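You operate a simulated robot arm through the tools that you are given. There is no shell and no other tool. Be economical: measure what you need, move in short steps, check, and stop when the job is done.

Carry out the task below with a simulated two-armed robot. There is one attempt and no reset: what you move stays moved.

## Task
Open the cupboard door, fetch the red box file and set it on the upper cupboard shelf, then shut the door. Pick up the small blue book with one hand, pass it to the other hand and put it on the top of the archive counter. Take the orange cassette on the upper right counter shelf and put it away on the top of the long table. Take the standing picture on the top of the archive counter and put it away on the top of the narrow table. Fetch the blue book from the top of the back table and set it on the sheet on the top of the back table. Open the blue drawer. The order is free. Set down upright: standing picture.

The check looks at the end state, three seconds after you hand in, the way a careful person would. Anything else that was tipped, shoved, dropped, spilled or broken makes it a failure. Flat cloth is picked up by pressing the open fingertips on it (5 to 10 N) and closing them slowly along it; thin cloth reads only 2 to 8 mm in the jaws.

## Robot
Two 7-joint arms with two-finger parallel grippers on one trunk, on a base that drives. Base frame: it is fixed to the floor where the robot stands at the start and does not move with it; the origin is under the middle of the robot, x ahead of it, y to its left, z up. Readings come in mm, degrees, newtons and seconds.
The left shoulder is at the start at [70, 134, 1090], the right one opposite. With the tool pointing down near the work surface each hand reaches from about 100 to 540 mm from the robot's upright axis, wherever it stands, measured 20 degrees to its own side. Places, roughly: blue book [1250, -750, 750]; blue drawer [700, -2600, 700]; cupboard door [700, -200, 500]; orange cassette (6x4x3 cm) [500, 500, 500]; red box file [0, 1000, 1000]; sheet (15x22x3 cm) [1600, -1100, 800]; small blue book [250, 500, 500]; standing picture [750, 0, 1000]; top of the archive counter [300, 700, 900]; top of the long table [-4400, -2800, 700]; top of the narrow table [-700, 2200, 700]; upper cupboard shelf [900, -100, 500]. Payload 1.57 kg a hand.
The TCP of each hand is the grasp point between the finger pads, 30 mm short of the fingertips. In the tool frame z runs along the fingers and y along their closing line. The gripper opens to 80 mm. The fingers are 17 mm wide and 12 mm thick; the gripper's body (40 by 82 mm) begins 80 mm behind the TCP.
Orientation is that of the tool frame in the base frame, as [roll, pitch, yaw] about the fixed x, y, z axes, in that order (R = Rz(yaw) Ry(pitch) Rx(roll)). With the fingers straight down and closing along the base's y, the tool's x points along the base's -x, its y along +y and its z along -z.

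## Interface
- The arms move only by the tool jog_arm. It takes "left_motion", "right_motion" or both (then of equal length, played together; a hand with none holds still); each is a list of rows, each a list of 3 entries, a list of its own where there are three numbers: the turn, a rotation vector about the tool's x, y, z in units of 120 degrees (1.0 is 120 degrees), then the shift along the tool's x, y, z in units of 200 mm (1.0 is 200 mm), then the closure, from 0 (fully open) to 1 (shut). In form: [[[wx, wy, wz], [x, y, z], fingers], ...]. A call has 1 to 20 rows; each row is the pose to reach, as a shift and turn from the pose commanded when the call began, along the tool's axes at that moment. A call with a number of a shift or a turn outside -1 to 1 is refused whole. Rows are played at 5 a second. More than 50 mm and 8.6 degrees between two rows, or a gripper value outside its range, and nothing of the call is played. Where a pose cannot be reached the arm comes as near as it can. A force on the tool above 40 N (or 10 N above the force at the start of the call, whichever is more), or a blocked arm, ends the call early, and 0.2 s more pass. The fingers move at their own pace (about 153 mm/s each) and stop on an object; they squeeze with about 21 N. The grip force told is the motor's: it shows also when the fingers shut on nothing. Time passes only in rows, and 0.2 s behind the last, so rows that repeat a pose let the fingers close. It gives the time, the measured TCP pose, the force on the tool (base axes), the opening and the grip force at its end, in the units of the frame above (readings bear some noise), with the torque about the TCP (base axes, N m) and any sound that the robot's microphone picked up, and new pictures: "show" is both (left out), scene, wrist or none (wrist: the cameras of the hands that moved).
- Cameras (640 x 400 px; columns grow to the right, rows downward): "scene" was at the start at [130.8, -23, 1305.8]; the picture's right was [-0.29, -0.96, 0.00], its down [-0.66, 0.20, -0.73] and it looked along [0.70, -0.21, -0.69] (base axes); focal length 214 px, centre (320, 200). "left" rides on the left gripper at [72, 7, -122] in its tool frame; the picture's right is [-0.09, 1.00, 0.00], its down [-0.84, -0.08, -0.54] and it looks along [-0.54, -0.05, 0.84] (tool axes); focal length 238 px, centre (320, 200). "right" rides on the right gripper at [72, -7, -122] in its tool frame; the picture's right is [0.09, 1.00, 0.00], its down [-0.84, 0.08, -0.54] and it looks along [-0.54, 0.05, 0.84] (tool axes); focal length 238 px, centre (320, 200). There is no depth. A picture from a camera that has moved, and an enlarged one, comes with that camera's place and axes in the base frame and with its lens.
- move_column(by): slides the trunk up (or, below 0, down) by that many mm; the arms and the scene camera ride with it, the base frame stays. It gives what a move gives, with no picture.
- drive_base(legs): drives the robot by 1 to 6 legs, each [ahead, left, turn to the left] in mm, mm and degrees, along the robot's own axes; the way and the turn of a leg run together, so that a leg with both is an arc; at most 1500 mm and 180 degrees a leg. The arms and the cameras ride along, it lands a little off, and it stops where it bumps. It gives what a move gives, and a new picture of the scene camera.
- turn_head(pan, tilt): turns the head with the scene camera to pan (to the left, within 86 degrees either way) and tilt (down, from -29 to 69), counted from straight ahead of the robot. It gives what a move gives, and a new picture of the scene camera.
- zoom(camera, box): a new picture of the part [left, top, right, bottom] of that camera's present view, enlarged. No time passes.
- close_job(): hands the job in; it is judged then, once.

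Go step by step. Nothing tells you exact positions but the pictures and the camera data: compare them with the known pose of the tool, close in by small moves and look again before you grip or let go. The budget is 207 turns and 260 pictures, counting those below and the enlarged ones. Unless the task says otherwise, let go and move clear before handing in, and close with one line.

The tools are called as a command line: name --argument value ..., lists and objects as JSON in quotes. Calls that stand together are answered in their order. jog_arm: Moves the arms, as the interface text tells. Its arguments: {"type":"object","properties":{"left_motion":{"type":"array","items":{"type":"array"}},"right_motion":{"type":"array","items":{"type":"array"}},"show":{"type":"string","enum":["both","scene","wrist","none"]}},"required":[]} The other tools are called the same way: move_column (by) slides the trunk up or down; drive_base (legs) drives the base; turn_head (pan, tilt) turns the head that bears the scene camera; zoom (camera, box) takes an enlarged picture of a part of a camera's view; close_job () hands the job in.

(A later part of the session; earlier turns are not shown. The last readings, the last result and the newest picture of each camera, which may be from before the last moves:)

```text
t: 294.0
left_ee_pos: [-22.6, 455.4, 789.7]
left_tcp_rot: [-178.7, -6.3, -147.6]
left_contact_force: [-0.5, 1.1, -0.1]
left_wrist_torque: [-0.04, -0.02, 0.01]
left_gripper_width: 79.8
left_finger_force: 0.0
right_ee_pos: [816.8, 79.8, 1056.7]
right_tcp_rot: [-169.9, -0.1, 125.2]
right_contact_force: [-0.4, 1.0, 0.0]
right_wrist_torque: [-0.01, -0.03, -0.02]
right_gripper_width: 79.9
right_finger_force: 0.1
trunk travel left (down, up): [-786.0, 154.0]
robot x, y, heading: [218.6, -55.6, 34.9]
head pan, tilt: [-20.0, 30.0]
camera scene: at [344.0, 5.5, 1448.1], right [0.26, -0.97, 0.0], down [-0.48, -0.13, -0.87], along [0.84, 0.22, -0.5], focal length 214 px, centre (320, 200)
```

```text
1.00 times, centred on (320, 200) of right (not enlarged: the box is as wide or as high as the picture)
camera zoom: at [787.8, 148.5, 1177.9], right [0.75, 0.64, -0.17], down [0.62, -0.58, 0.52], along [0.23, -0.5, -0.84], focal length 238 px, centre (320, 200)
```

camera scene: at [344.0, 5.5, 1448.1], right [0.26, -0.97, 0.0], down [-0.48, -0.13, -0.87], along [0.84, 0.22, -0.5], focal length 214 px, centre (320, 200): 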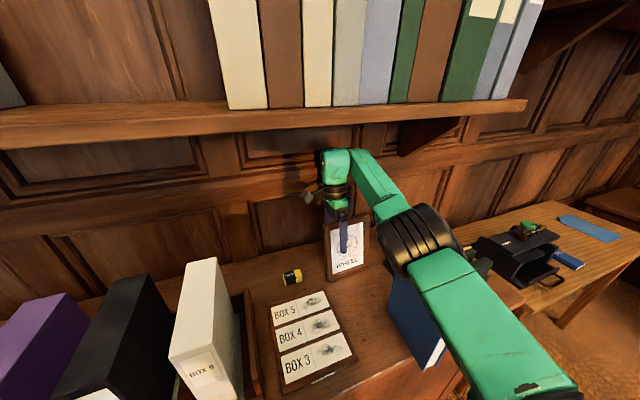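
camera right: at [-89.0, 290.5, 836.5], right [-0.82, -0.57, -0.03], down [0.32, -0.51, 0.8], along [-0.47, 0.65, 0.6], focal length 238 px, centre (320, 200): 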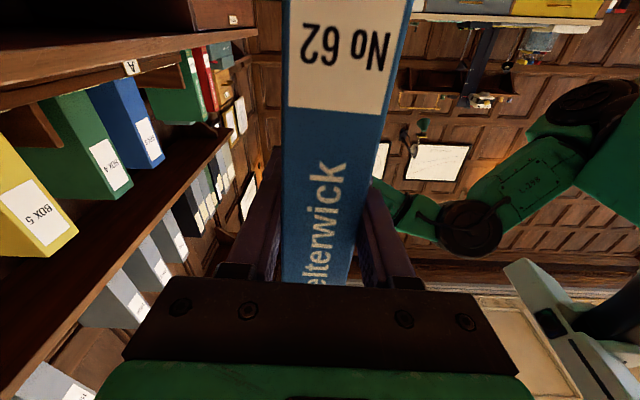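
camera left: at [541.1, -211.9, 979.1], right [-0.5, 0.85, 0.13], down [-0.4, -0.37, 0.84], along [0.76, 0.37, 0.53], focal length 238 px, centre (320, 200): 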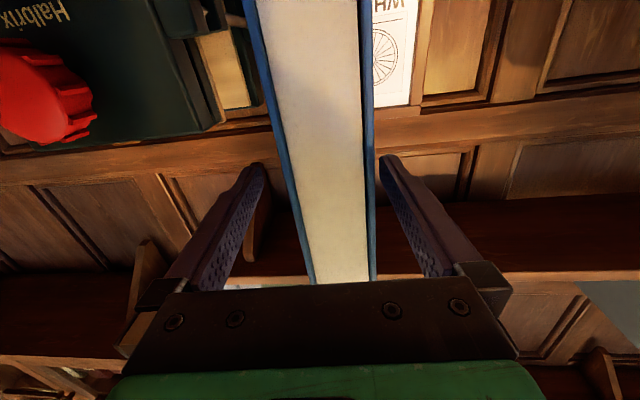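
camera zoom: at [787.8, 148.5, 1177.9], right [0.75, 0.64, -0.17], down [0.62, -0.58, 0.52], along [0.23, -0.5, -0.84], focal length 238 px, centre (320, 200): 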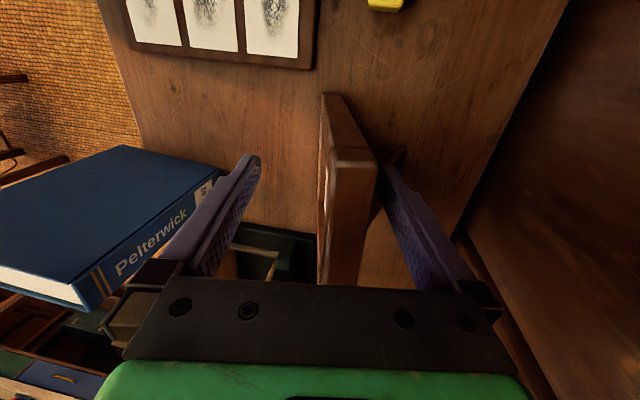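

The fingers straddle the frame. I'll nudge forward 8 mm to centre, then close gently.

drive_base --legs '[[9, 0, 0]]'

jog_arm --right_motion '[[[0, 0, 0], [0, 0, 0], 0.3], [[0, 0, 0], [0, 0, 0], 0.5], [[0, 0, 0], [0, 0, 0], 0.6], [[0, 0, 0], [0, 0, 0], 0.7], [[0, 0, 0], [0, 0, 0], 0.8], [[0, 0, 0], [0, 0, 0], 1], [[0, 0, 0], [0, 0, 0], 1]]'

```text
t: 294.8
left_ee_pos: [-13.0, 457.7, 794.1]
left_tcp_rot: [-179.1, -6.1, -147.5]
left_contact_force: [-0.3, 0.1, -0.2]
left_wrist_torque: [0.01, -0.01, 0.02]
left_gripper_width: 79.9
left_finger_force: 0.2
right_ee_pos: [825.5, 80.9, 1056.4]
right_tcp_rot: [-170.0, -0.3, 125.3]
right_contact_force: [-0.1, 0.3, 0.3]
right_wrist_torque: [-0.02, 0.01, -0.05]
right_gripper_width: 80.4
right_finger_force: 0.2
trunk travel left (down, up): [-786.0, 154.0]
robot x, y, heading: [225.9, -50.1, 34.7]
head pan, tilt: [-20.0, 30.0]
camera scene: at [352.7, 3.5, 1448.3], right [0.25, -0.97, 0.0], down [-0.48, -0.13, -0.87], along [0.84, 0.22, -0.5], focal length 214 px, centre (320, 200)
```

scene: 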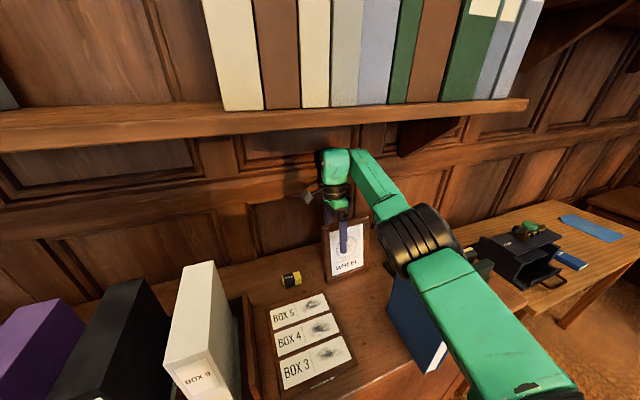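

```text
t: 296.4
left_ee_pos: [-12.8, 458.1, 791.6]
left_tcp_rot: [-179.0, -6.3, -147.5]
left_contact_force: [0.2, -0.1, -0.9]
left_wrist_torque: [-0.01, 0.02, 0.04]
left_gripper_width: 79.9
left_finger_force: 0.0
right_ee_pos: [826.5, 83.2, 1056.2]
right_tcp_rot: [-169.8, -0.4, 125.3]
right_contact_force: [-0.8, -0.1, 0.2]
right_wrist_torque: [0.17, 0.2, 0.01]
right_gripper_width: 19.7
right_finger_force: 21.2
trunk travel left (down, up): [-786.0, 154.0]
robot x, y, heading: [227.9, -49.7, 34.8]
head pan, tilt: [-20.0, 30.0]
camera scene: at [354.7, 6.1, 1448.0], right [0.26, -0.97, 0.0], down [-0.48, -0.13, -0.87], along [0.84, 0.22, -0.5], focal length 214 px, centre (320, 200)
camera right: at [797.7, 150.1, 1177.2], right [0.75, 0.64, -0.17], down [0.63, -0.59, 0.52], along [0.23, -0.49, -0.84], focal length 238 px, centre (320, 200)
```

scene: 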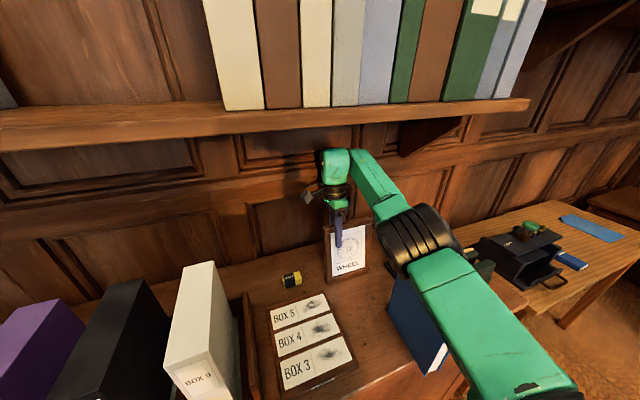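
right: 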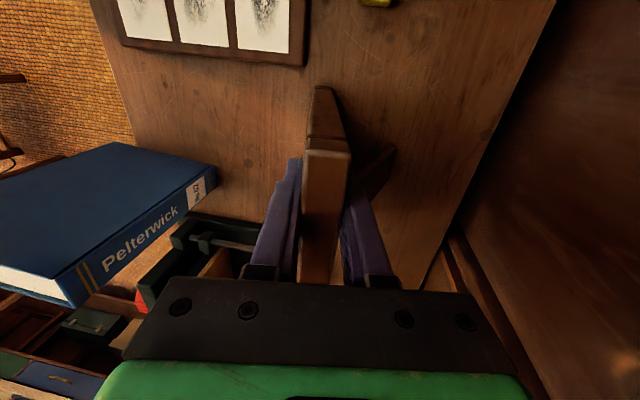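

The frame is gripped (19.7 mm). I'll lift, move left to clear the blue book, then back out.

move_column --by 45

drive_base --legs '[[0, 110, 0]]'

```text
t: 297.2
left_ee_pos: [-12.5, 459.7, 837.6]
left_tcp_rot: [-179.0, -6.4, -147.6]
left_contact_force: [0.4, -0.3, -0.8]
left_wrist_torque: [-0.01, 0.03, 0.02]
left_gripper_width: 80.1
left_finger_force: 0.1
right_ee_pos: [827.8, 83.3, 1099.7]
right_tcp_rot: [-170.0, -0.3, 125.4]
right_contact_force: [1.0, 0.5, -3.3]
right_wrist_torque: [0.11, 0.07, 0.03]
right_gripper_width: 19.8
right_finger_force: 20.6
trunk travel left (down, up): [-831.0, 109.0]
robot x, y, heading: [226.9, -43.6, 34.7]
head pan, tilt: [-20.0, 30.0]
```

```text
t: 298.4
left_ee_pos: [-71.9, 545.3, 839.5]
left_tcp_rot: [-179.1, -6.3, -147.6]
left_contact_force: [-0.1, -0.7, 0.0]
left_wrist_torque: [0.04, 0.02, 0.0]
left_gripper_width: 80.2
left_finger_force: 0.1
right_ee_pos: [767.2, 168.7, 1099.2]
right_tcp_rot: [-170.0, -0.4, 125.3]
right_contact_force: [0.3, 0.6, -3.5]
right_wrist_torque: [0.1, 0.03, -0.01]
right_gripper_width: 20.1
right_finger_force: 21.5
trunk travel left (down, up): [-831.0, 109.0]
robot x, y, heading: [161.5, 41.7, 34.7]
head pan, tilt: [-20.0, 30.0]
camera scene: at [295.5, 92.3, 1492.9], right [0.25, -0.97, 0.0], down [-0.49, -0.13, -0.87], along [0.84, 0.22, -0.5], focal length 214 px, centre (320, 200)
```

scene: 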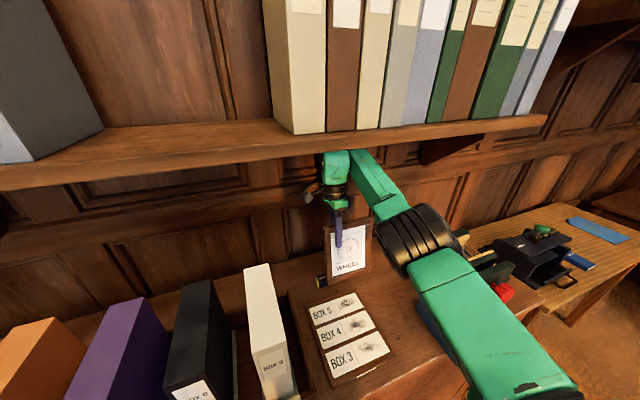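

The picture is held freely. I'll back out and travel left along the counter to look at the narrow table.

drive_base --legs '[[-450, 0, 0], [0, 1350, 0]]'

turn_head --pan 40 --tilt 25

```text
t: 307.5
left_ee_pos: [-1253.0, 1364.2, 838.1]
left_tcp_rot: [-178.9, -6.4, -145.4]
left_contact_force: [0.6, -0.4, -0.6]
left_wrist_torque: [-0.01, 0.0, -0.01]
left_gripper_width: 80.1
left_finger_force: 0.1
right_ee_pos: [-398.8, 1019.1, 1100.2]
right_tcp_rot: [-169.9, -0.2, 127.4]
right_contact_force: [-0.3, 0.6, -2.9]
right_wrist_torque: [0.08, 0.09, 0.02]
right_gripper_width: 20.0
right_finger_force: 20.9
trunk travel left (down, up): [-831.0, 109.0]
robot x, y, heading: [-995.9, 866.4, 37.0]
head pan, tilt: [-20.0, 30.0]
camera scene: at [-867.7, 924.1, 1492.9], right [0.29, -0.96, 0.0], down [-0.48, -0.15, -0.87], along [0.83, 0.25, -0.5], focal length 214 px, centre (320, 200)
```

scene: 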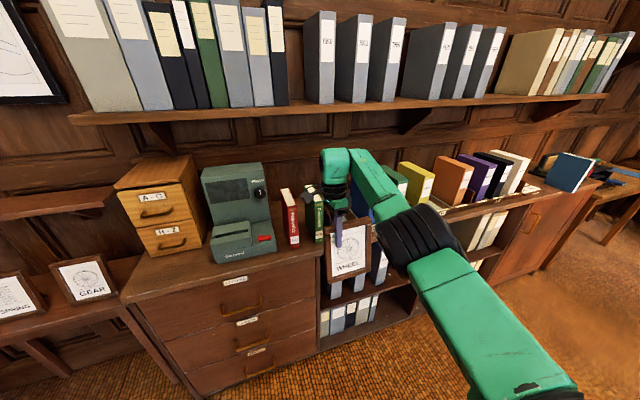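

```text
t: 308.8
left_ee_pos: [-1252.2, 1363.6, 837.2]
left_tcp_rot: [-178.9, -6.4, -145.3]
left_contact_force: [0.3, -0.7, 0.0]
left_wrist_torque: [0.04, -0.02, 0.01]
left_gripper_width: 80.0
left_finger_force: 0.0
right_ee_pos: [-399.2, 1019.1, 1100.1]
right_tcp_rot: [-170.0, -0.3, 127.4]
right_contact_force: [0.1, 0.5, -2.7]
right_wrist_torque: [0.1, 0.06, -0.02]
right_gripper_width: 20.0
right_finger_force: 21.2
trunk travel left (down, up): [-831.0, 109.0]
robot x, y, heading: [-997.9, 866.1, 36.9]
head pan, tilt: [40.0, 25.0]
camera scene: at [-933.6, 988.0, 1500.9], right [0.97, -0.23, 0.0], down [-0.1, -0.41, -0.91], along [0.21, 0.88, -0.42], focal length 214 px, centre (320, 200)
```

scene: 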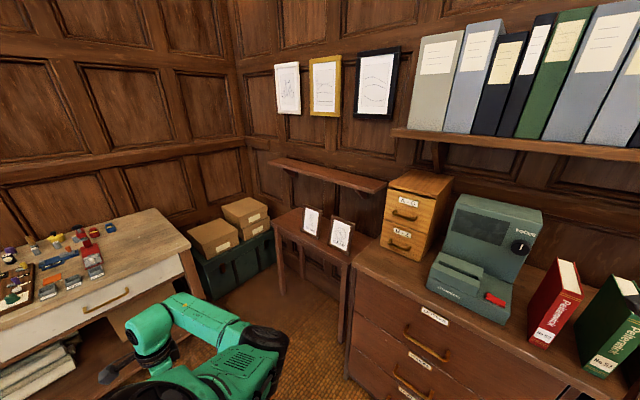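

The narrow table is at the end of the counter, with two standing pictures already on it. Let me look closer.

zoom --camera "scene" --box '[240, 180, 400, 300]'

```text
3.33 times, centred on (320, 240) of scene
camera zoom: at [-933.6, 988.0, 1500.9], right [0.97, -0.23, 0.0], down [-0.1, -0.41, -0.91], along [0.21, 0.88, -0.42], focal length 715 px, centre (320, 67)
```

zoom: 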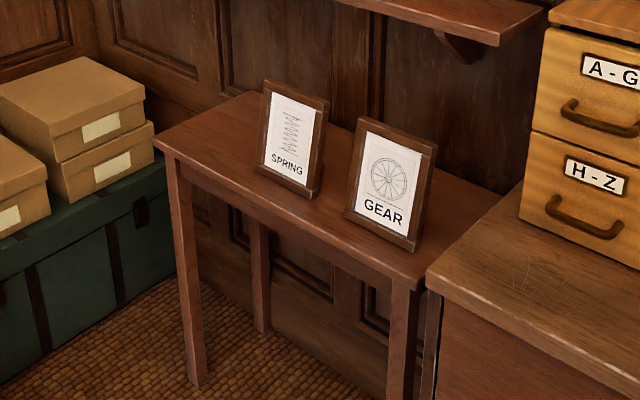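

The free spot is the left end of the narrow table (s≈−2345). I'll tuck the left arm in, then move over, turned 35° left.

jog_arm --left_motion '[[[0, 0, 0], [-0.1, -0.12, 0], 0], [[0, 0, 0], [-0.2, -0.25, 0], 0], [[0, 0, 0], [-0.3, -0.38, 0], 0], [[0, 0, 0], [-0.4, -0.5, 0], 0], [[0, 0, 0], [-0.5, -0.62, 0], 0], [[0, 0, 0], [-0.6, -0.75, 0], 0], [[0, 0, 0], [-0.7, -0.88, 0], 0], [[0, 0, 0], [-0.75, -1, 0], 0]]' --show "none"

drive_base --legs '[[0, 600, 0]]'

turn_head --pan 30 --tilt 35

```text
t: 310.6
left_ee_pos: [-1014.8, 1282.8, 825.5]
left_tcp_rot: [-179.0, -6.5, -145.5]
left_contact_force: [0.5, -0.1, -0.5]
left_wrist_torque: [0.04, 0.01, 0.03]
left_gripper_width: 79.8
left_finger_force: 0.0
right_ee_pos: [-399.9, 1016.9, 1099.3]
right_tcp_rot: [-169.9, -0.3, 127.4]
right_contact_force: [-0.5, 0.4, -3.3]
right_wrist_torque: [0.14, 0.05, -0.01]
right_gripper_width: 20.0
right_finger_force: 21.1
trunk travel left (down, up): [-831.0, 109.0]
robot x, y, heading: [-999.2, 865.2, 37.1]
head pan, tilt: [40.0, 25.0]
```

```text
t: 313.9
left_ee_pos: [-1368.7, 1757.0, 824.2]
left_tcp_rot: [-179.0, -6.4, -145.7]
left_contact_force: [0.5, 0.1, -0.3]
left_wrist_torque: [0.02, 0.04, -0.01]
left_gripper_width: 80.1
left_finger_force: 0.0
right_ee_pos: [-752.9, 1489.6, 1100.5]
right_tcp_rot: [-169.8, -0.3, 127.2]
right_contact_force: [0.2, -0.1, -2.7]
right_wrist_torque: [0.12, 0.07, 0.02]
right_gripper_width: 19.5
right_finger_force: 20.9
trunk travel left (down, up): [-831.0, 109.0]
robot x, y, heading: [-1348.8, 1339.5, 36.9]
head pan, tilt: [40.0, 25.0]
camera scene: at [-1287.3, 1461.5, 1501.0], right [0.97, -0.23, 0.0], down [-0.1, -0.41, -0.91], along [0.21, 0.88, -0.42], focal length 214 px, centre (320, 200)
```

scene: 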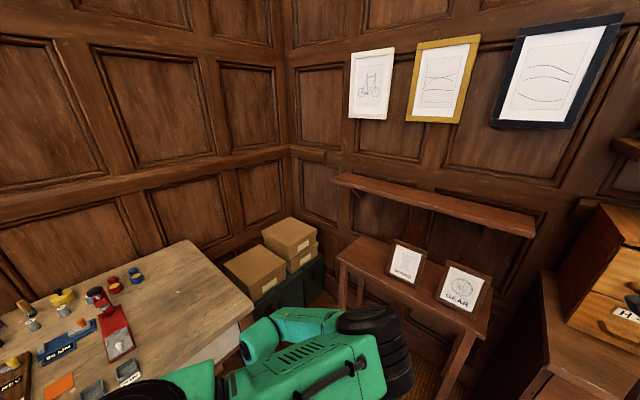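

```text
t: 314.6
left_ee_pos: [-1370.4, 1757.6, 824.9]
left_tcp_rot: [-178.9, -6.4, -145.7]
left_contact_force: [0.1, -0.1, -0.5]
left_wrist_torque: [-0.02, 0.01, 0.01]
left_gripper_width: 80.4
left_finger_force: 0.1
right_ee_pos: [-752.7, 1490.9, 1099.5]
right_tcp_rot: [-170.0, -0.3, 127.2]
right_contact_force: [-0.3, -0.3, -3.1]
right_wrist_torque: [0.11, 0.06, 0.0]
right_gripper_width: 19.8
right_finger_force: 21.2
trunk travel left (down, up): [-831.0, 109.0]
robot x, y, heading: [-1351.4, 1341.1, 37.0]
head pan, tilt: [30.0, 35.0]
camera scene: at [-1274.6, 1453.9, 1485.2], right [0.92, -0.4, 0.0], down [-0.23, -0.53, -0.82], along [0.32, 0.75, -0.57], focal length 214 px, centre (320, 200)
```

scene: 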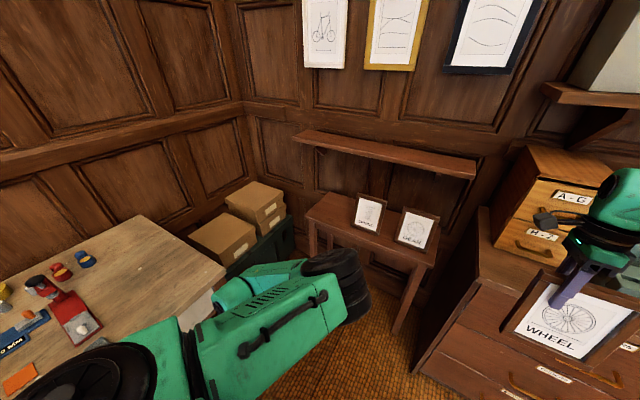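

I'll raise the left hand a bit, turn 45° left of the counter normal, and approach the table's left end.

jog_arm --left_motion '[[[0, 0, 0], [0, -0.1, -0.15], 0], [[0, 0, 0], [0, -0.15, -0.3], 0], [[0, 0, 0], [0, -0.2, -0.45], 0], [[0, 0, 0], [0, -0.25, -0.6], 0]]' --show "none"

drive_base --legs '[[0, 0, 43], [300, -76, 0]]'

turn_head --pan -15 --tilt 40

```text
t: 315.6
left_ee_pos: [-1336.9, 1730.3, 945.2]
left_tcp_rot: [-178.9, -6.2, -145.7]
left_contact_force: [-0.3, -0.6, -0.4]
left_wrist_torque: [0.03, -0.03, -0.04]
left_gripper_width: 79.9
left_finger_force: 0.0
left hand out of reach, approached as far as the arm can: row 4
right_ee_pos: [-753.3, 1489.4, 1099.8]
right_tcp_rot: [-169.9, -0.4, 127.2]
right_contact_force: [0.3, 0.3, -2.3]
right_wrist_torque: [0.11, 0.04, -0.01]
right_gripper_width: 19.9
right_finger_force: 21.4
trunk travel left (down, up): [-831.0, 109.0]
robot x, y, heading: [-1349.4, 1341.5, 36.6]
head pan, tilt: [30.0, 35.0]
```

```text
t: 319.7
left_ee_pos: [-1484.5, 1913.7, 944.3]
left_tcp_rot: [-178.7, -6.2, -101.9]
left_contact_force: [-0.2, 0.5, 0.7]
left_wrist_torque: [0.0, 0.03, 0.0]
left_gripper_width: 80.1
left_finger_force: 0.2
right_ee_pos: [-895.8, 2143.9, 1100.8]
right_tcp_rot: [-170.0, -0.3, 170.9]
right_contact_force: [-0.1, 0.6, -3.2]
right_wrist_torque: [0.08, 0.11, 0.05]
right_gripper_width: 20.0
right_finger_force: 21.4
trunk travel left (down, up): [-831.0, 109.0]
robot x, y, heading: [-1220.8, 1626.7, 80.4]
head pan, tilt: [30.0, 35.0]
camera scene: at [-1246.5, 1756.2, 1485.4], right [0.94, 0.35, 0.0], down [0.2, -0.54, -0.82], along [-0.29, 0.77, -0.57], focal length 214 px, centre (320, 200)
```

scene: 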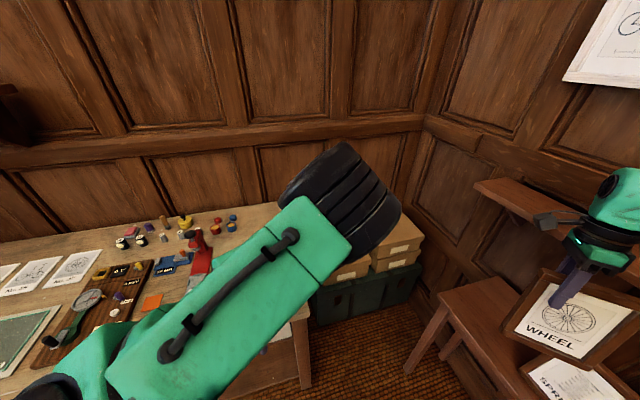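

```text
t: 320.9
left_ee_pos: [-1483.3, 1916.2, 944.3]
left_tcp_rot: [-178.8, -6.2, -101.8]
left_contact_force: [-0.7, 0.4, 0.3]
left_wrist_torque: [-0.01, -0.02, -0.02]
left_gripper_width: 80.0
left_finger_force: 0.1
right_ee_pos: [-897.0, 2145.5, 1100.5]
right_tcp_rot: [-169.9, -0.3, 170.8]
right_contact_force: [-0.3, 0.8, -3.7]
right_wrist_torque: [0.06, 0.12, 0.02]
right_gripper_width: 19.9
right_finger_force: 21.4
trunk travel left (down, up): [-831.0, 109.0]
robot x, y, heading: [-1227.5, 1625.3, 80.3]
head pan, tilt: [-15.0, 40.0]
camera scene: at [-1179.7, 1752.8, 1477.7], right [0.91, -0.42, 0.0], down [-0.27, -0.58, -0.77], along [0.32, 0.7, -0.64], focal length 214 px, centre (320, 200)
```

scene: 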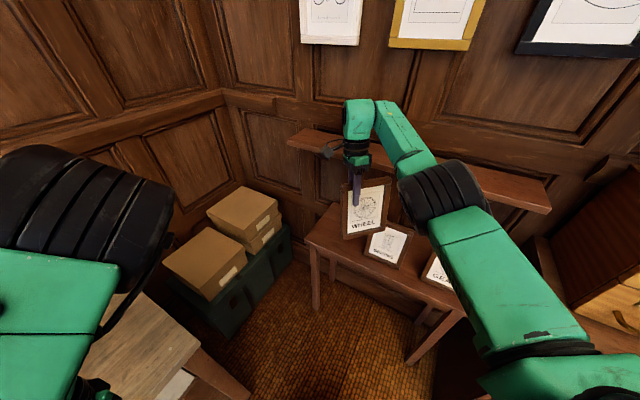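

drive_base --legs '[[110, 5, 0], [54, 0, 0]]'

zoom --camera "right" --box '[0, 0, 640, 400]'

```text
t: 322.6
left_ee_pos: [-1460.8, 2074.4, 946.7]
left_tcp_rot: [-178.8, -5.8, -101.9]
left_contact_force: [0.4, 0.1, 0.8]
left_wrist_torque: [0.07, -0.02, 0.01]
left_gripper_width: 80.3
left_finger_force: 0.1
right_ee_pos: [-873.5, 2302.5, 1104.8]
right_tcp_rot: [-170.4, -0.2, 170.9]
right_contact_force: [0.0, -1.4, -1.7]
right_wrist_torque: [0.07, 0.07, 0.02]
right_gripper_width: 19.8
right_finger_force: 21.4
trunk travel left (down, up): [-831.0, 109.0]
robot x, y, heading: [-1202.3, 1788.1, 80.3]
head pan, tilt: [-15.0, 40.0]
camera scene: at [-1157.5, 1906.8, 1478.7], right [0.91, -0.42, 0.0], down [-0.27, -0.58, -0.77], along [0.32, 0.7, -0.64], focal length 214 px, centre (320, 200)
```

scene: 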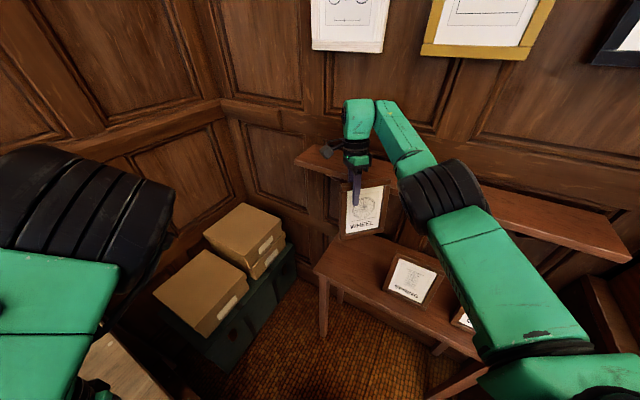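

```text
1.00 times, centred on (320, 200) of right (not enlarged: the box is as wide or as high as the picture)
camera zoom: at [-941.0, 2327.9, 1226.5], right [0.06, 0.98, -0.17], down [0.86, 0.03, 0.52], along [0.51, -0.18, -0.84], focal length 238 px, centre (320, 200)
```

zoom: 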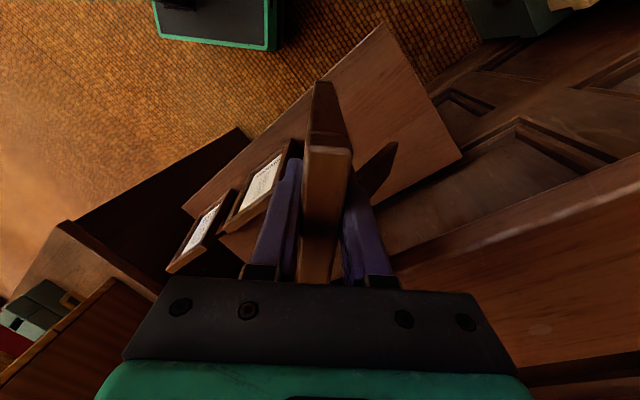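

jog_arm --right_motion '[[[0, 0, 0], [0, 0, 0], 1], [[0, 0, 0], [0, 0, 0], 1]]' --show "none"

zoom --camera "scene" --box '[270, 80, 490, 300]'

```text
t: 323.2
left_ee_pos: [-1460.5, 2077.6, 944.5]
left_tcp_rot: [-178.9, -6.3, -102.0]
left_contact_force: [-0.3, -0.4, 0.3]
left_wrist_torque: [-0.01, 0.01, 0.02]
left_gripper_width: 80.0
left_finger_force: 0.1
right_ee_pos: [-872.0, 2308.3, 1101.7]
right_tcp_rot: [-170.1, -0.3, 170.8]
right_contact_force: [-3.0, -4.2, -1.2]
right_wrist_torque: [-0.02, -0.12, -0.5]
right_gripper_width: 19.9
right_finger_force: 21.3
trunk travel left (down, up): [-831.0, 109.0]
robot x, y, heading: [-1201.3, 1787.5, 80.2]
head pan, tilt: [-15.0, 40.0]
```

```text
1.82 times, centred on (380, 190) of scene
camera zoom: at [-1156.4, 1914.2, 1477.9], right [0.91, -0.42, 0.0], down [-0.27, -0.58, -0.77], along [0.32, 0.7, -0.64], focal length 390 px, centre (211, 218)
```

zoom: 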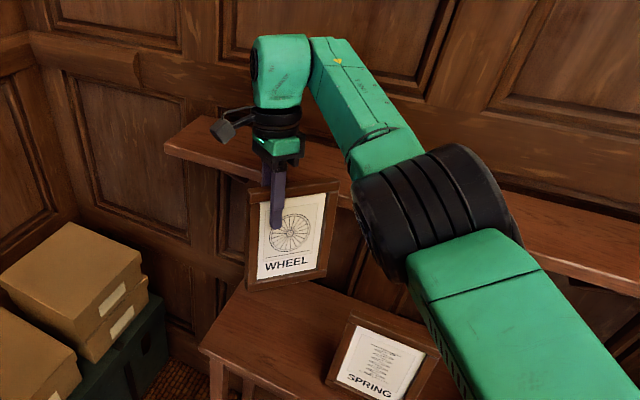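

The frame's back edge is touching the small wall shelf (front n≈700, z≈1083). I'll back off, tuck the left hand in, lower first, then go in under the shelf.

drive_base --legs '[[-92, 92, 0]]'

jog_arm --left_motion '[[[0, 0, 0], [0, -0.15, 0], 0], [[0, 0, 0], [-0.1, -0.3, 0.1], 0], [[0, 0, 0], [-0.2, -0.45, 0.1], 0], [[0, 0, 0], [-0.3, -0.6, 0.1], 0], [[0, 0, 0], [-0.4, -0.75, 0.1], 0]]' --show "scene"

```text
t: 324.5
left_ee_pos: [-1566.2, 2004.2, 944.2]
left_tcp_rot: [-178.9, -6.4, -101.9]
left_contact_force: [-0.6, 0.5, -0.1]
left_wrist_torque: [-0.03, 0.01, 0.0]
left_gripper_width: 80.0
left_finger_force: 0.0
right_ee_pos: [-976.3, 2234.5, 1098.6]
right_tcp_rot: [-169.8, -0.2, 170.9]
right_contact_force: [-0.1, 0.0, -3.1]
right_wrist_torque: [0.04, 0.08, 0.01]
right_gripper_width: 20.0
right_finger_force: 21.0
trunk travel left (down, up): [-831.0, 109.0]
robot x, y, heading: [-1305.6, 1714.2, 80.1]
head pan, tilt: [-15.0, 40.0]
camera scene: at [-1260.9, 1842.3, 1477.3], right [0.91, -0.42, 0.0], down [-0.27, -0.59, -0.76], along [0.32, 0.7, -0.64], focal length 214 px, centre (320, 200)
```

scene: 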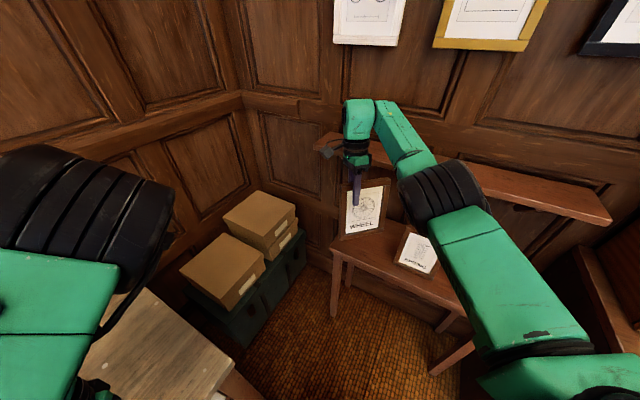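

```text
t: 325.7
left_ee_pos: [-1550.5, 2069.9, 892.9]
left_tcp_rot: [-178.5, -6.4, -102.0]
left_contact_force: [-0.2, 0.0, 0.2]
left_wrist_torque: [-0.03, 0.03, -0.01]
left_gripper_width: 80.2
left_finger_force: 0.1
left hand out of reach, approached as far as the arm can: row 1, 2, 3, 4, 5
right_ee_pos: [-978.4, 2235.0, 1098.9]
right_tcp_rot: [-169.8, -0.2, 170.9]
right_contact_force: [0.5, 0.5, -2.9]
right_wrist_torque: [0.02, 0.1, -0.01]
right_gripper_width: 19.9
right_finger_force: 20.5
trunk travel left (down, up): [-831.0, 109.0]
robot x, y, heading: [-1308.4, 1716.1, 80.4]
head pan, tilt: [-15.0, 40.0]
camera scene: at [-1262.7, 1842.3, 1477.4], right [0.91, -0.42, 0.0], down [-0.27, -0.59, -0.76], along [0.32, 0.7, -0.64], focal length 214 px, centre (320, 200)
```

scene: 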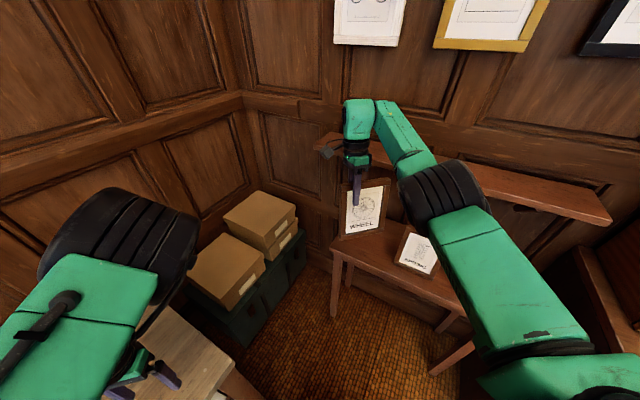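

I'll pull the left hand back beside the robot so it won't meet the bench when lowering.

jog_arm --left_motion '[[[0, 0, 0], [0.12, 0.05, 0], 0], [[0, 0, 0], [0.25, 0.1, 0], 0], [[0, 0, 0], [0.38, 0.15, 0], 0], [[0, 0, 0], [0.5, 0.2, 0], 0], [[0, 0, 0], [0.62, 0.25, 0], 0], [[0, 0, 0], [0.75, 0.3, 0], 0], [[0, 0, 0], [0.88, 0.35, 0], 0], [[0, 0, 0], [1, 0.4, 0], 0]]' --show "none"

jog_arm --left_motion '[[[0, 0, 0], [0.12, 0, 0.05], 0], [[0, 0, 0], [0.25, 0, 0.1], 0], [[0, 0, 0], [0.38, 0, 0.1], 0]]' --show "scene"

```text
t: 327.5
left_ee_pos: [-1672.5, 1898.3, 912.3]
left_tcp_rot: [-178.8, -6.2, -102.0]
left_contact_force: [0.1, 0.6, 0.0]
left_wrist_torque: [-0.02, 0.01, 0.0]
left_gripper_width: 80.2
left_finger_force: 0.0
right_ee_pos: [-980.1, 2233.6, 1100.3]
right_tcp_rot: [-169.9, -0.2, 170.9]
right_contact_force: [0.2, -0.2, -3.7]
right_wrist_torque: [0.02, 0.11, 0.02]
right_gripper_width: 20.1
right_finger_force: 21.4
trunk travel left (down, up): [-831.0, 109.0]
robot x, y, heading: [-1308.3, 1710.6, 80.2]
head pan, tilt: [-15.0, 40.0]
```

```text
t: 328.3
left_ee_pos: [-1686.7, 1822.2, 900.5]
left_tcp_rot: [-178.9, -6.2, -101.9]
left_contact_force: [0.6, -1.2, 0.7]
left_wrist_torque: [-0.01, 0.02, -0.02]
left_gripper_width: 80.1
left_finger_force: 0.1
right_ee_pos: [-978.5, 2233.3, 1100.4]
right_tcp_rot: [-169.9, -0.3, 170.9]
right_contact_force: [0.3, -0.3, -3.3]
right_wrist_torque: [0.05, 0.1, 0.0]
right_gripper_width: 19.9
right_finger_force: 20.9
trunk travel left (down, up): [-831.0, 109.0]
robot x, y, heading: [-1306.7, 1711.6, 80.5]
head pan, tilt: [-15.0, 40.0]
camera scene: at [-1263.5, 1839.9, 1477.7], right [0.91, -0.42, 0.0], down [-0.27, -0.58, -0.77], along [0.32, 0.7, -0.64], focal length 214 px, centre (320, 200)
```

scene: 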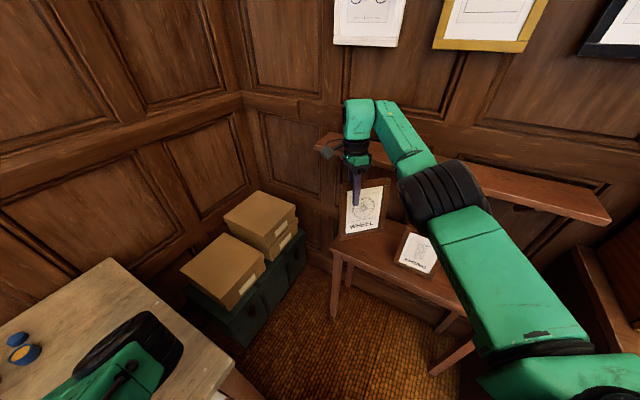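

jog_arm --left_motion '[[[0, 0, 0], [0.05, -0.1, 0], 0.5], [[0, 0, 0], [0.1, -0.2, 0], 1], [[0, 0, 0], [0.15, -0.3, 0], 1], [[0, 0, 0], [0.15, -0.3, 0], 1]]' --show "none"

move_column --by -180

turn_head --pan -15 --tilt 30

```text
t: 329.3
left_ee_pos: [-1633.9, 1780.9, 905.4]
left_tcp_rot: [-178.9, -6.4, -101.8]
left_contact_force: [0.1, 0.6, 0.5]
left_wrist_torque: [0.01, -0.01, -0.03]
left_gripper_width: 0.0
left_finger_force: 21.4
right_ee_pos: [-979.2, 2234.2, 1098.8]
right_tcp_rot: [-169.9, -0.3, 171.0]
right_contact_force: [-0.5, -0.5, -2.4]
right_wrist_torque: [0.05, 0.13, 0.0]
right_gripper_width: 20.2
right_finger_force: 20.6
trunk travel left (down, up): [-831.0, 109.0]
robot x, y, heading: [-1309.1, 1712.6, 80.4]
head pan, tilt: [-15.0, 40.0]
```

```text
t: 331.3
left_ee_pos: [-1634.2, 1780.0, 725.8]
left_tcp_rot: [-178.9, -6.3, -101.8]
left_contact_force: [-0.7, 0.3, 0.1]
left_wrist_torque: [-0.02, 0.0, -0.03]
left_gripper_width: 0.0
left_finger_force: 20.7
right_ee_pos: [-979.2, 2233.2, 920.4]
right_tcp_rot: [-169.9, -0.3, 171.0]
right_contact_force: [0.7, -0.8, -2.9]
right_wrist_torque: [0.04, 0.08, -0.01]
right_gripper_width: 20.2
right_finger_force: 20.8
trunk travel left (down, up): [-651.0, 289.0]
robot x, y, heading: [-1309.9, 1712.5, 80.5]
head pan, tilt: [-15.0, 40.0]
```

```text
t: 332.0
left_ee_pos: [-1635.6, 1781.0, 724.6]
left_tcp_rot: [-178.8, -6.4, -101.8]
left_contact_force: [0.5, 0.7, -0.3]
left_wrist_torque: [-0.02, -0.01, 0.01]
left_gripper_width: 0.3
left_finger_force: 21.4
right_ee_pos: [-979.1, 2234.4, 920.5]
right_tcp_rot: [-169.8, -0.3, 170.9]
right_contact_force: [0.0, 0.1, -3.3]
right_wrist_torque: [0.06, 0.11, 0.01]
right_gripper_width: 20.1
right_finger_force: 21.2
trunk travel left (down, up): [-651.0, 289.0]
robot x, y, heading: [-1311.4, 1712.9, 80.2]
head pan, tilt: [-15.0, 30.0]
camera scene: at [-1261.1, 1845.4, 1312.9], right [0.91, -0.42, 0.0], down [-0.21, -0.46, -0.87], along [0.36, 0.79, -0.5], focal length 214 px, centre (320, 200)
```

scene: 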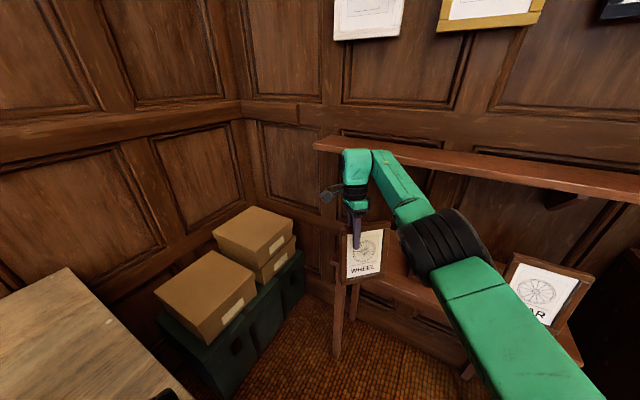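

Lowered. Now I'll go straight in over the table.

drive_base --legs '[[60, -61, 0], [24, -24, 0]]'

zoom --camera "right" --box '[0, 0, 640, 400]'

```text
t: 333.5
left_ee_pos: [-1539.1, 1848.9, 723.8]
left_tcp_rot: [-178.8, -6.4, -101.9]
left_contact_force: [-0.3, 0.2, 0.6]
left_wrist_torque: [0.01, -0.04, -0.05]
left_gripper_width: 0.0
left_finger_force: 21.4
right_ee_pos: [-883.6, 2302.0, 922.2]
right_tcp_rot: [-170.0, -0.2, 171.0]
right_contact_force: [-0.4, 0.0, -3.2]
right_wrist_torque: [0.04, 0.11, -0.02]
right_gripper_width: 20.1
right_finger_force: 21.4
trunk travel left (down, up): [-651.0, 289.0]
robot x, y, heading: [-1211.4, 1778.9, 80.4]
head pan, tilt: [-15.0, 30.0]
camera scene: at [-1166.3, 1913.4, 1313.2], right [0.91, -0.42, 0.0], down [-0.21, -0.45, -0.87], along [0.36, 0.79, -0.5], focal length 214 px, centre (320, 200)
```

scene: 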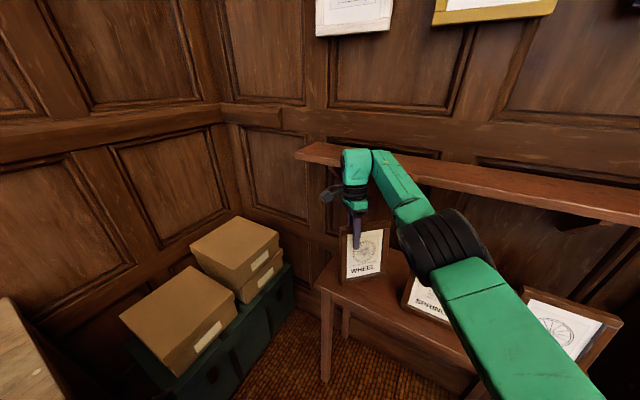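

```text
1.00 times, centred on (320, 200) of right (not enlarged: the box is as wide or as high as the picture)
camera zoom: at [-952.2, 2328.2, 1043.2], right [0.06, 0.98, -0.17], down [0.85, 0.04, 0.52], along [0.52, -0.18, -0.84], focal length 238 px, centre (320, 200)
```

zoom: 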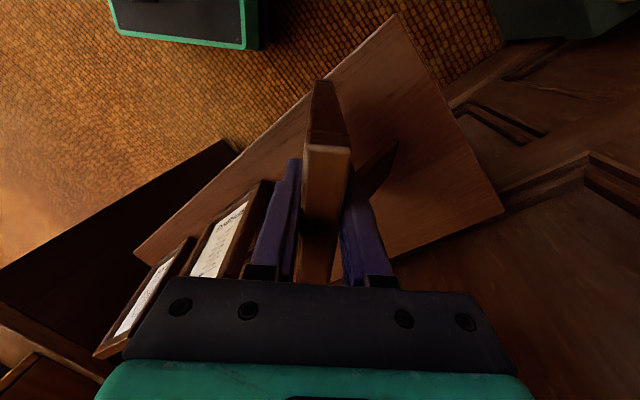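

The frame's left corner is barely over the table edge. I'll rotate the hand 23° clockwise about the vertical so the frame sits more parallel to the table.

jog_arm --right_motion '[[[0, 0.008, 0.047], [0, 0, 0], 1], [[0, 0.016, 0.094], [0, 0, 0], 1], [[0, 0.0245, 0.142], [0, 0, 0], 1], [[0, 0.0326, 0.189], [0, 0, 0], 1]]' --show "wrist"

```text
t: 334.5
left_ee_pos: [-1537.4, 1849.4, 726.6]
left_tcp_rot: [-178.7, -6.4, -101.9]
left_contact_force: [-0.2, 0.5, -0.1]
left_wrist_torque: [0.01, 0.02, -0.03]
left_gripper_width: 0.0
left_finger_force: 21.1
right_ee_pos: [-882.6, 2302.7, 921.5]
right_tcp_rot: [-169.9, -0.2, 147.9]
right_contact_force: [0.2, 0.5, -3.5]
right_wrist_torque: [0.09, 0.08, -0.02]
right_gripper_width: 20.4
right_finger_force: 21.5
trunk travel left (down, up): [-651.0, 289.0]
robot x, y, heading: [-1215.1, 1780.3, 80.2]
head pan, tilt: [-15.0, 30.0]
camera right: at [-934.9, 2353.6, 1042.0], right [0.44, 0.88, -0.17], down [0.8, -0.3, 0.52], along [0.4, -0.37, -0.84], focal length 238 px, centre (320, 200)
```

right: 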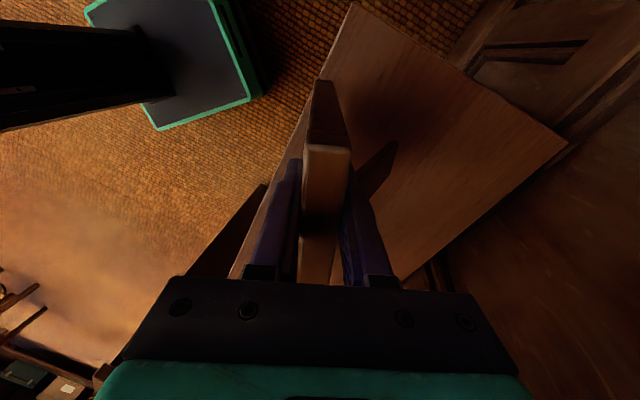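

Better. A small move inward, then lower gently.

drive_base --legs '[[7, -7, 0]]'

move_column --by -25

move_column --by -8

move_column --by -6

zoom --camera "scene" --box '[290, 130, 470, 330]'

```text
t: 335.3
left_ee_pos: [-1530.8, 1854.7, 725.4]
left_tcp_rot: [-178.7, -6.3, -101.9]
left_contact_force: [-0.4, -0.3, -0.2]
left_wrist_torque: [0.03, -0.01, -0.01]
left_gripper_width: 0.3
left_finger_force: 21.0
right_ee_pos: [-875.0, 2307.6, 920.6]
right_tcp_rot: [-169.9, -0.1, 147.9]
right_contact_force: [0.2, 0.6, -3.8]
right_wrist_torque: [0.08, 0.07, -0.03]
right_gripper_width: 20.0
right_finger_force: 20.6
trunk travel left (down, up): [-651.0, 289.0]
robot x, y, heading: [-1205.8, 1787.1, 80.5]
head pan, tilt: [-15.0, 30.0]
camera scene: at [-1157.1, 1919.5, 1313.0], right [0.91, -0.42, 0.0], down [-0.21, -0.45, -0.87], along [0.36, 0.79, -0.5], focal length 214 px, centre (320, 200)
```

scene: 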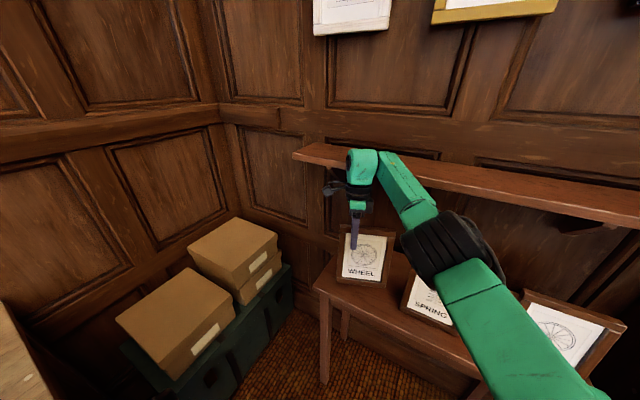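

```text
t: 336.0
left_ee_pos: [-1533.1, 1851.7, 698.6]
left_tcp_rot: [-178.6, -5.9, -101.9]
left_contact_force: [0.2, -0.2, 0.3]
left_wrist_torque: [-0.01, 0.0, 0.04]
left_gripper_width: 0.0
left_finger_force: 20.9
right_ee_pos: [-878.9, 2304.0, 901.6]
right_tcp_rot: [-170.6, -0.1, 148.1]
right_contact_force: [0.1, -0.3, -2.5]
right_wrist_torque: [0.08, 0.1, -0.03]
right_gripper_width: 19.9
right_finger_force: 20.8
trunk travel left (down, up): [-626.0, 314.0]
robot x, y, heading: [-1204.6, 1787.4, 80.5]
head pan, tilt: [-15.0, 30.0]
```

```text
t: 336.6
left_ee_pos: [-1534.4, 1851.5, 690.1]
left_tcp_rot: [-178.4, -5.9, -102.0]
left_contact_force: [-0.3, 0.6, 0.1]
left_wrist_torque: [0.02, 0.03, 0.01]
left_gripper_width: 0.0
left_finger_force: 21.3
right_ee_pos: [-880.7, 2301.6, 889.6]
right_tcp_rot: [-170.1, 0.1, 148.0]
right_contact_force: [-0.5, -0.6, -3.6]
right_wrist_torque: [0.05, 0.09, 0.01]
right_gripper_width: 20.1
right_finger_force: 20.8
trunk travel left (down, up): [-618.0, 322.0]
robot x, y, heading: [-1206.3, 1786.9, 80.7]
head pan, tilt: [-15.0, 30.0]
```

```text
t: 337.1
left_ee_pos: [-1533.8, 1850.5, 684.6]
left_tcp_rot: [-178.4, -6.0, -101.9]
left_contact_force: [0.9, 0.5, 0.2]
left_wrist_torque: [-0.01, -0.04, 0.02]
left_gripper_width: 0.0
left_finger_force: 21.1
right_ee_pos: [-880.5, 2303.1, 886.9]
right_tcp_rot: [-170.4, 0.0, 148.0]
right_contact_force: [-0.1, 0.4, -3.2]
right_wrist_torque: [0.07, 0.08, -0.01]
right_gripper_width: 19.8
right_finger_force: 20.9
trunk travel left (down, up): [-612.0, 328.0]
robot x, y, heading: [-1203.9, 1789.2, 80.6]
head pan, tilt: [-15.0, 30.0]
```

```text
2.00 times, centred on (380, 230) of scene
camera zoom: at [-1164.6, 1911.7, 1275.2], right [0.91, -0.42, 0.0], down [-0.2, -0.45, -0.87], along [0.36, 0.79, -0.49], focal length 429 px, centre (200, 140)
```

zoom: 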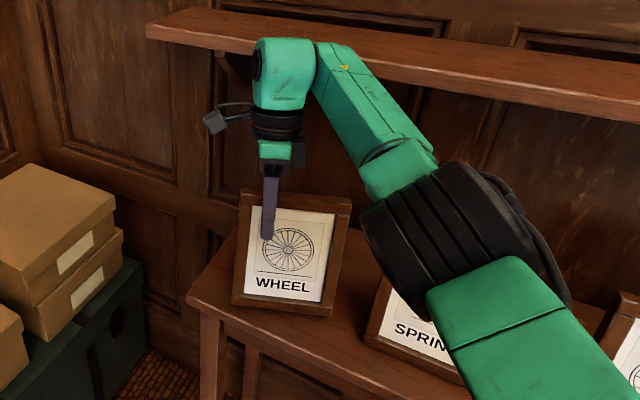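

The wrist seems to be lightly rubbing the wall shelf. I'll back off 10 mm and continue lowering.

drive_base --legs '[[-7, 7, 0]]'

move_column --by -6

move_column --by -6

zoom --camera "scene" --box '[290, 130, 470, 330]'

```text
t: 337.9
left_ee_pos: [-1538.3, 1849.3, 686.7]
left_tcp_rot: [-178.8, -6.4, -101.9]
left_contact_force: [-0.6, -1.0, -0.7]
left_wrist_torque: [0.04, -0.02, -0.02]
left_gripper_width: 0.0
left_finger_force: 21.3
right_ee_pos: [-882.2, 2302.3, 879.6]
right_tcp_rot: [-169.8, -0.1, 147.8]
right_contact_force: [-0.4, 0.5, -2.5]
right_wrist_torque: [0.08, 0.07, -0.01]
right_gripper_width: 20.0
right_finger_force: 21.0
trunk travel left (down, up): [-612.0, 328.0]
robot x, y, heading: [-1213.9, 1778.4, 80.6]
head pan, tilt: [-15.0, 30.0]
camera scene: at [-1164.6, 1913.6, 1274.0], right [0.91, -0.42, 0.0], down [-0.21, -0.45, -0.87], along [0.36, 0.79, -0.5], focal length 214 px, centre (320, 200)
```

scene: 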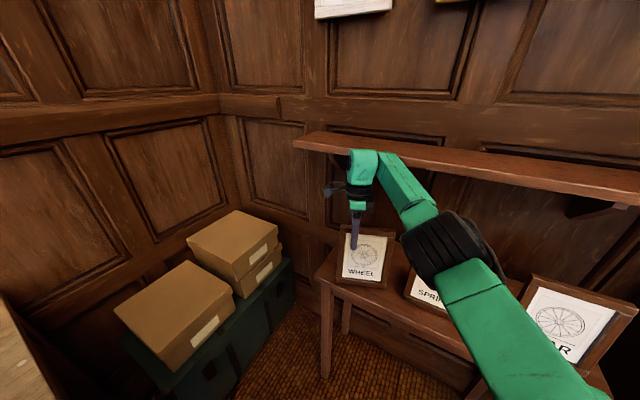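

```text
t: 338.4
left_ee_pos: [-1538.9, 1849.0, 679.3]
left_tcp_rot: [-178.9, -6.4, -101.9]
left_contact_force: [0.3, 0.4, -0.5]
left_wrist_torque: [-0.01, -0.05, 0.0]
left_gripper_width: 0.0
left_finger_force: 21.2
right_ee_pos: [-883.5, 2302.4, 877.3]
right_tcp_rot: [-169.9, -0.3, 147.9]
right_contact_force: [-3.5, 3.6, 10.9]
right_wrist_torque: [-0.36, -0.46, 0.02]
right_gripper_width: 20.1
right_finger_force: 21.1
trunk travel left (down, up): [-606.0, 334.0]
robot x, y, heading: [-1211.5, 1782.7, 80.2]
head pan, tilt: [-15.0, 30.0]
```

```text
t: 338.9
left_ee_pos: [-1539.2, 1847.3, 673.7]
left_tcp_rot: [-178.7, -6.2, -101.9]
left_contact_force: [0.7, 0.8, 0.9]
left_wrist_torque: [-0.02, 0.01, 0.01]
left_gripper_width: 0.0
left_finger_force: 21.3
right_ee_pos: [-885.7, 2300.3, 873.6]
right_tcp_rot: [-170.1, -0.3, 147.9]
right_contact_force: [-2.3, 4.4, 22.7]
right_wrist_torque: [0.05, 0.28, -0.03]
right_gripper_width: 19.8
right_finger_force: 20.7
trunk travel left (down, up): [-600.0, 340.0]
robot x, y, heading: [-1214.1, 1781.1, 80.5]
head pan, tilt: [-15.0, 30.0]
```

```text
2.00 times, centred on (380, 230) of scene
camera zoom: at [-1167.3, 1911.0, 1262.7], right [0.91, -0.42, 0.0], down [-0.21, -0.45, -0.87], along [0.36, 0.79, -0.5], focal length 429 px, centre (200, 140)
```

zoom: 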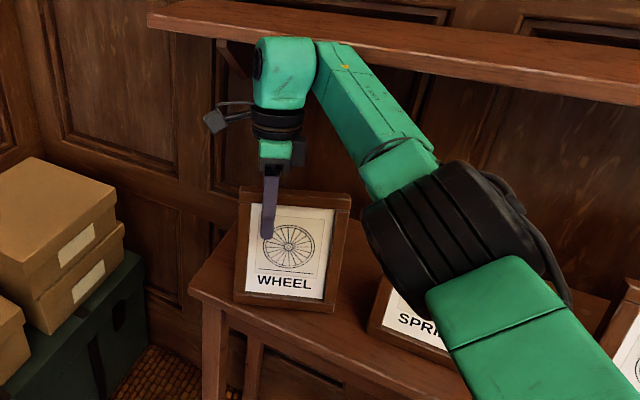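

The frame stands on the table. I'll ease off, open the fingers, and slide sideways off the frame.

move_column --by 5

jog_arm --right_motion '[[[0, 0, 0], [0, 0, 0], 0.7], [[0, 0, 0], [0, 0, 0], 0.6], [[0, 0, 0], [0, 0, 0], 0.45], [[0, 0, 0], [0, 0, 0], 0.3], [[0, 0, 0], [0, 0, 0], 0], [[0, 0, 0], [0, 0, 0], 0]]'

```text
t: 339.5
left_ee_pos: [-1537.5, 1849.8, 678.0]
left_tcp_rot: [-178.8, -6.3, -102.0]
left_contact_force: [-0.3, 0.9, 1.0]
left_wrist_torque: [-0.04, 0.01, -0.02]
left_gripper_width: 0.0
left_finger_force: 21.7
right_ee_pos: [-881.4, 2300.9, 872.8]
right_tcp_rot: [-169.7, 0.1, 147.9]
right_contact_force: [-1.8, 0.2, 1.0]
right_wrist_torque: [0.11, 0.6, 0.03]
right_gripper_width: 20.0
right_finger_force: 20.9
trunk travel left (down, up): [-605.0, 335.0]
robot x, y, heading: [-1214.2, 1783.0, 80.4]
head pan, tilt: [-15.0, 30.0]
```

```text
t: 340.9
left_ee_pos: [-1537.4, 1849.2, 678.4]
left_tcp_rot: [-178.9, -6.3, -101.9]
left_contact_force: [0.5, 0.2, -0.6]
left_wrist_torque: [-0.02, 0.0, 0.0]
left_gripper_width: 0.0
left_finger_force: 20.8
right_ee_pos: [-882.4, 2301.0, 874.5]
right_tcp_rot: [-169.8, 0.0, 147.9]
right_contact_force: [0.2, -0.1, -0.8]
right_wrist_torque: [0.03, -0.02, 0.02]
right_gripper_width: 80.1
right_finger_force: 0.0
trunk travel left (down, up): [-605.0, 335.0]
robot x, y, heading: [-1210.3, 1780.4, 80.5]
head pan, tilt: [-15.0, 30.0]
camera scene: at [-1164.6, 1913.6, 1267.1], right [0.91, -0.42, 0.0], down [-0.21, -0.45, -0.87], along [0.36, 0.79, -0.5], focal length 214 px, centre (320, 200)
camera right: at [-934.8, 2352.7, 995.7], right [0.44, 0.88, -0.18], down [0.8, -0.3, 0.52], along [0.4, -0.37, -0.84], focal length 238 px, centre (320, 200)
```

scene: 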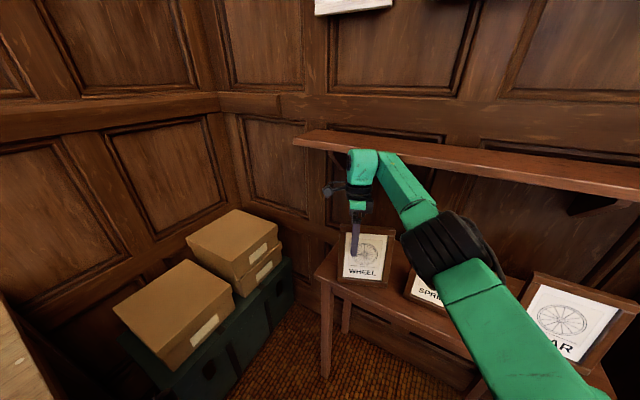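
right: 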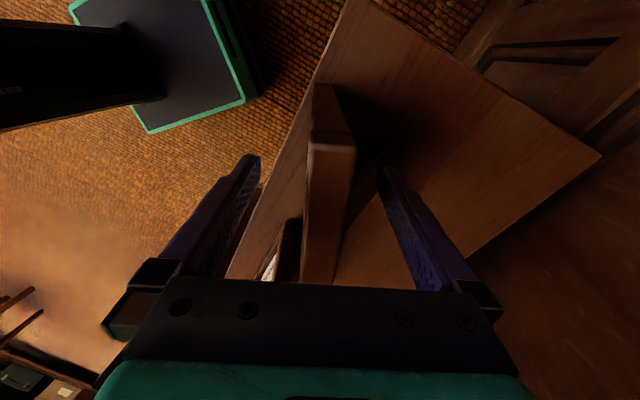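

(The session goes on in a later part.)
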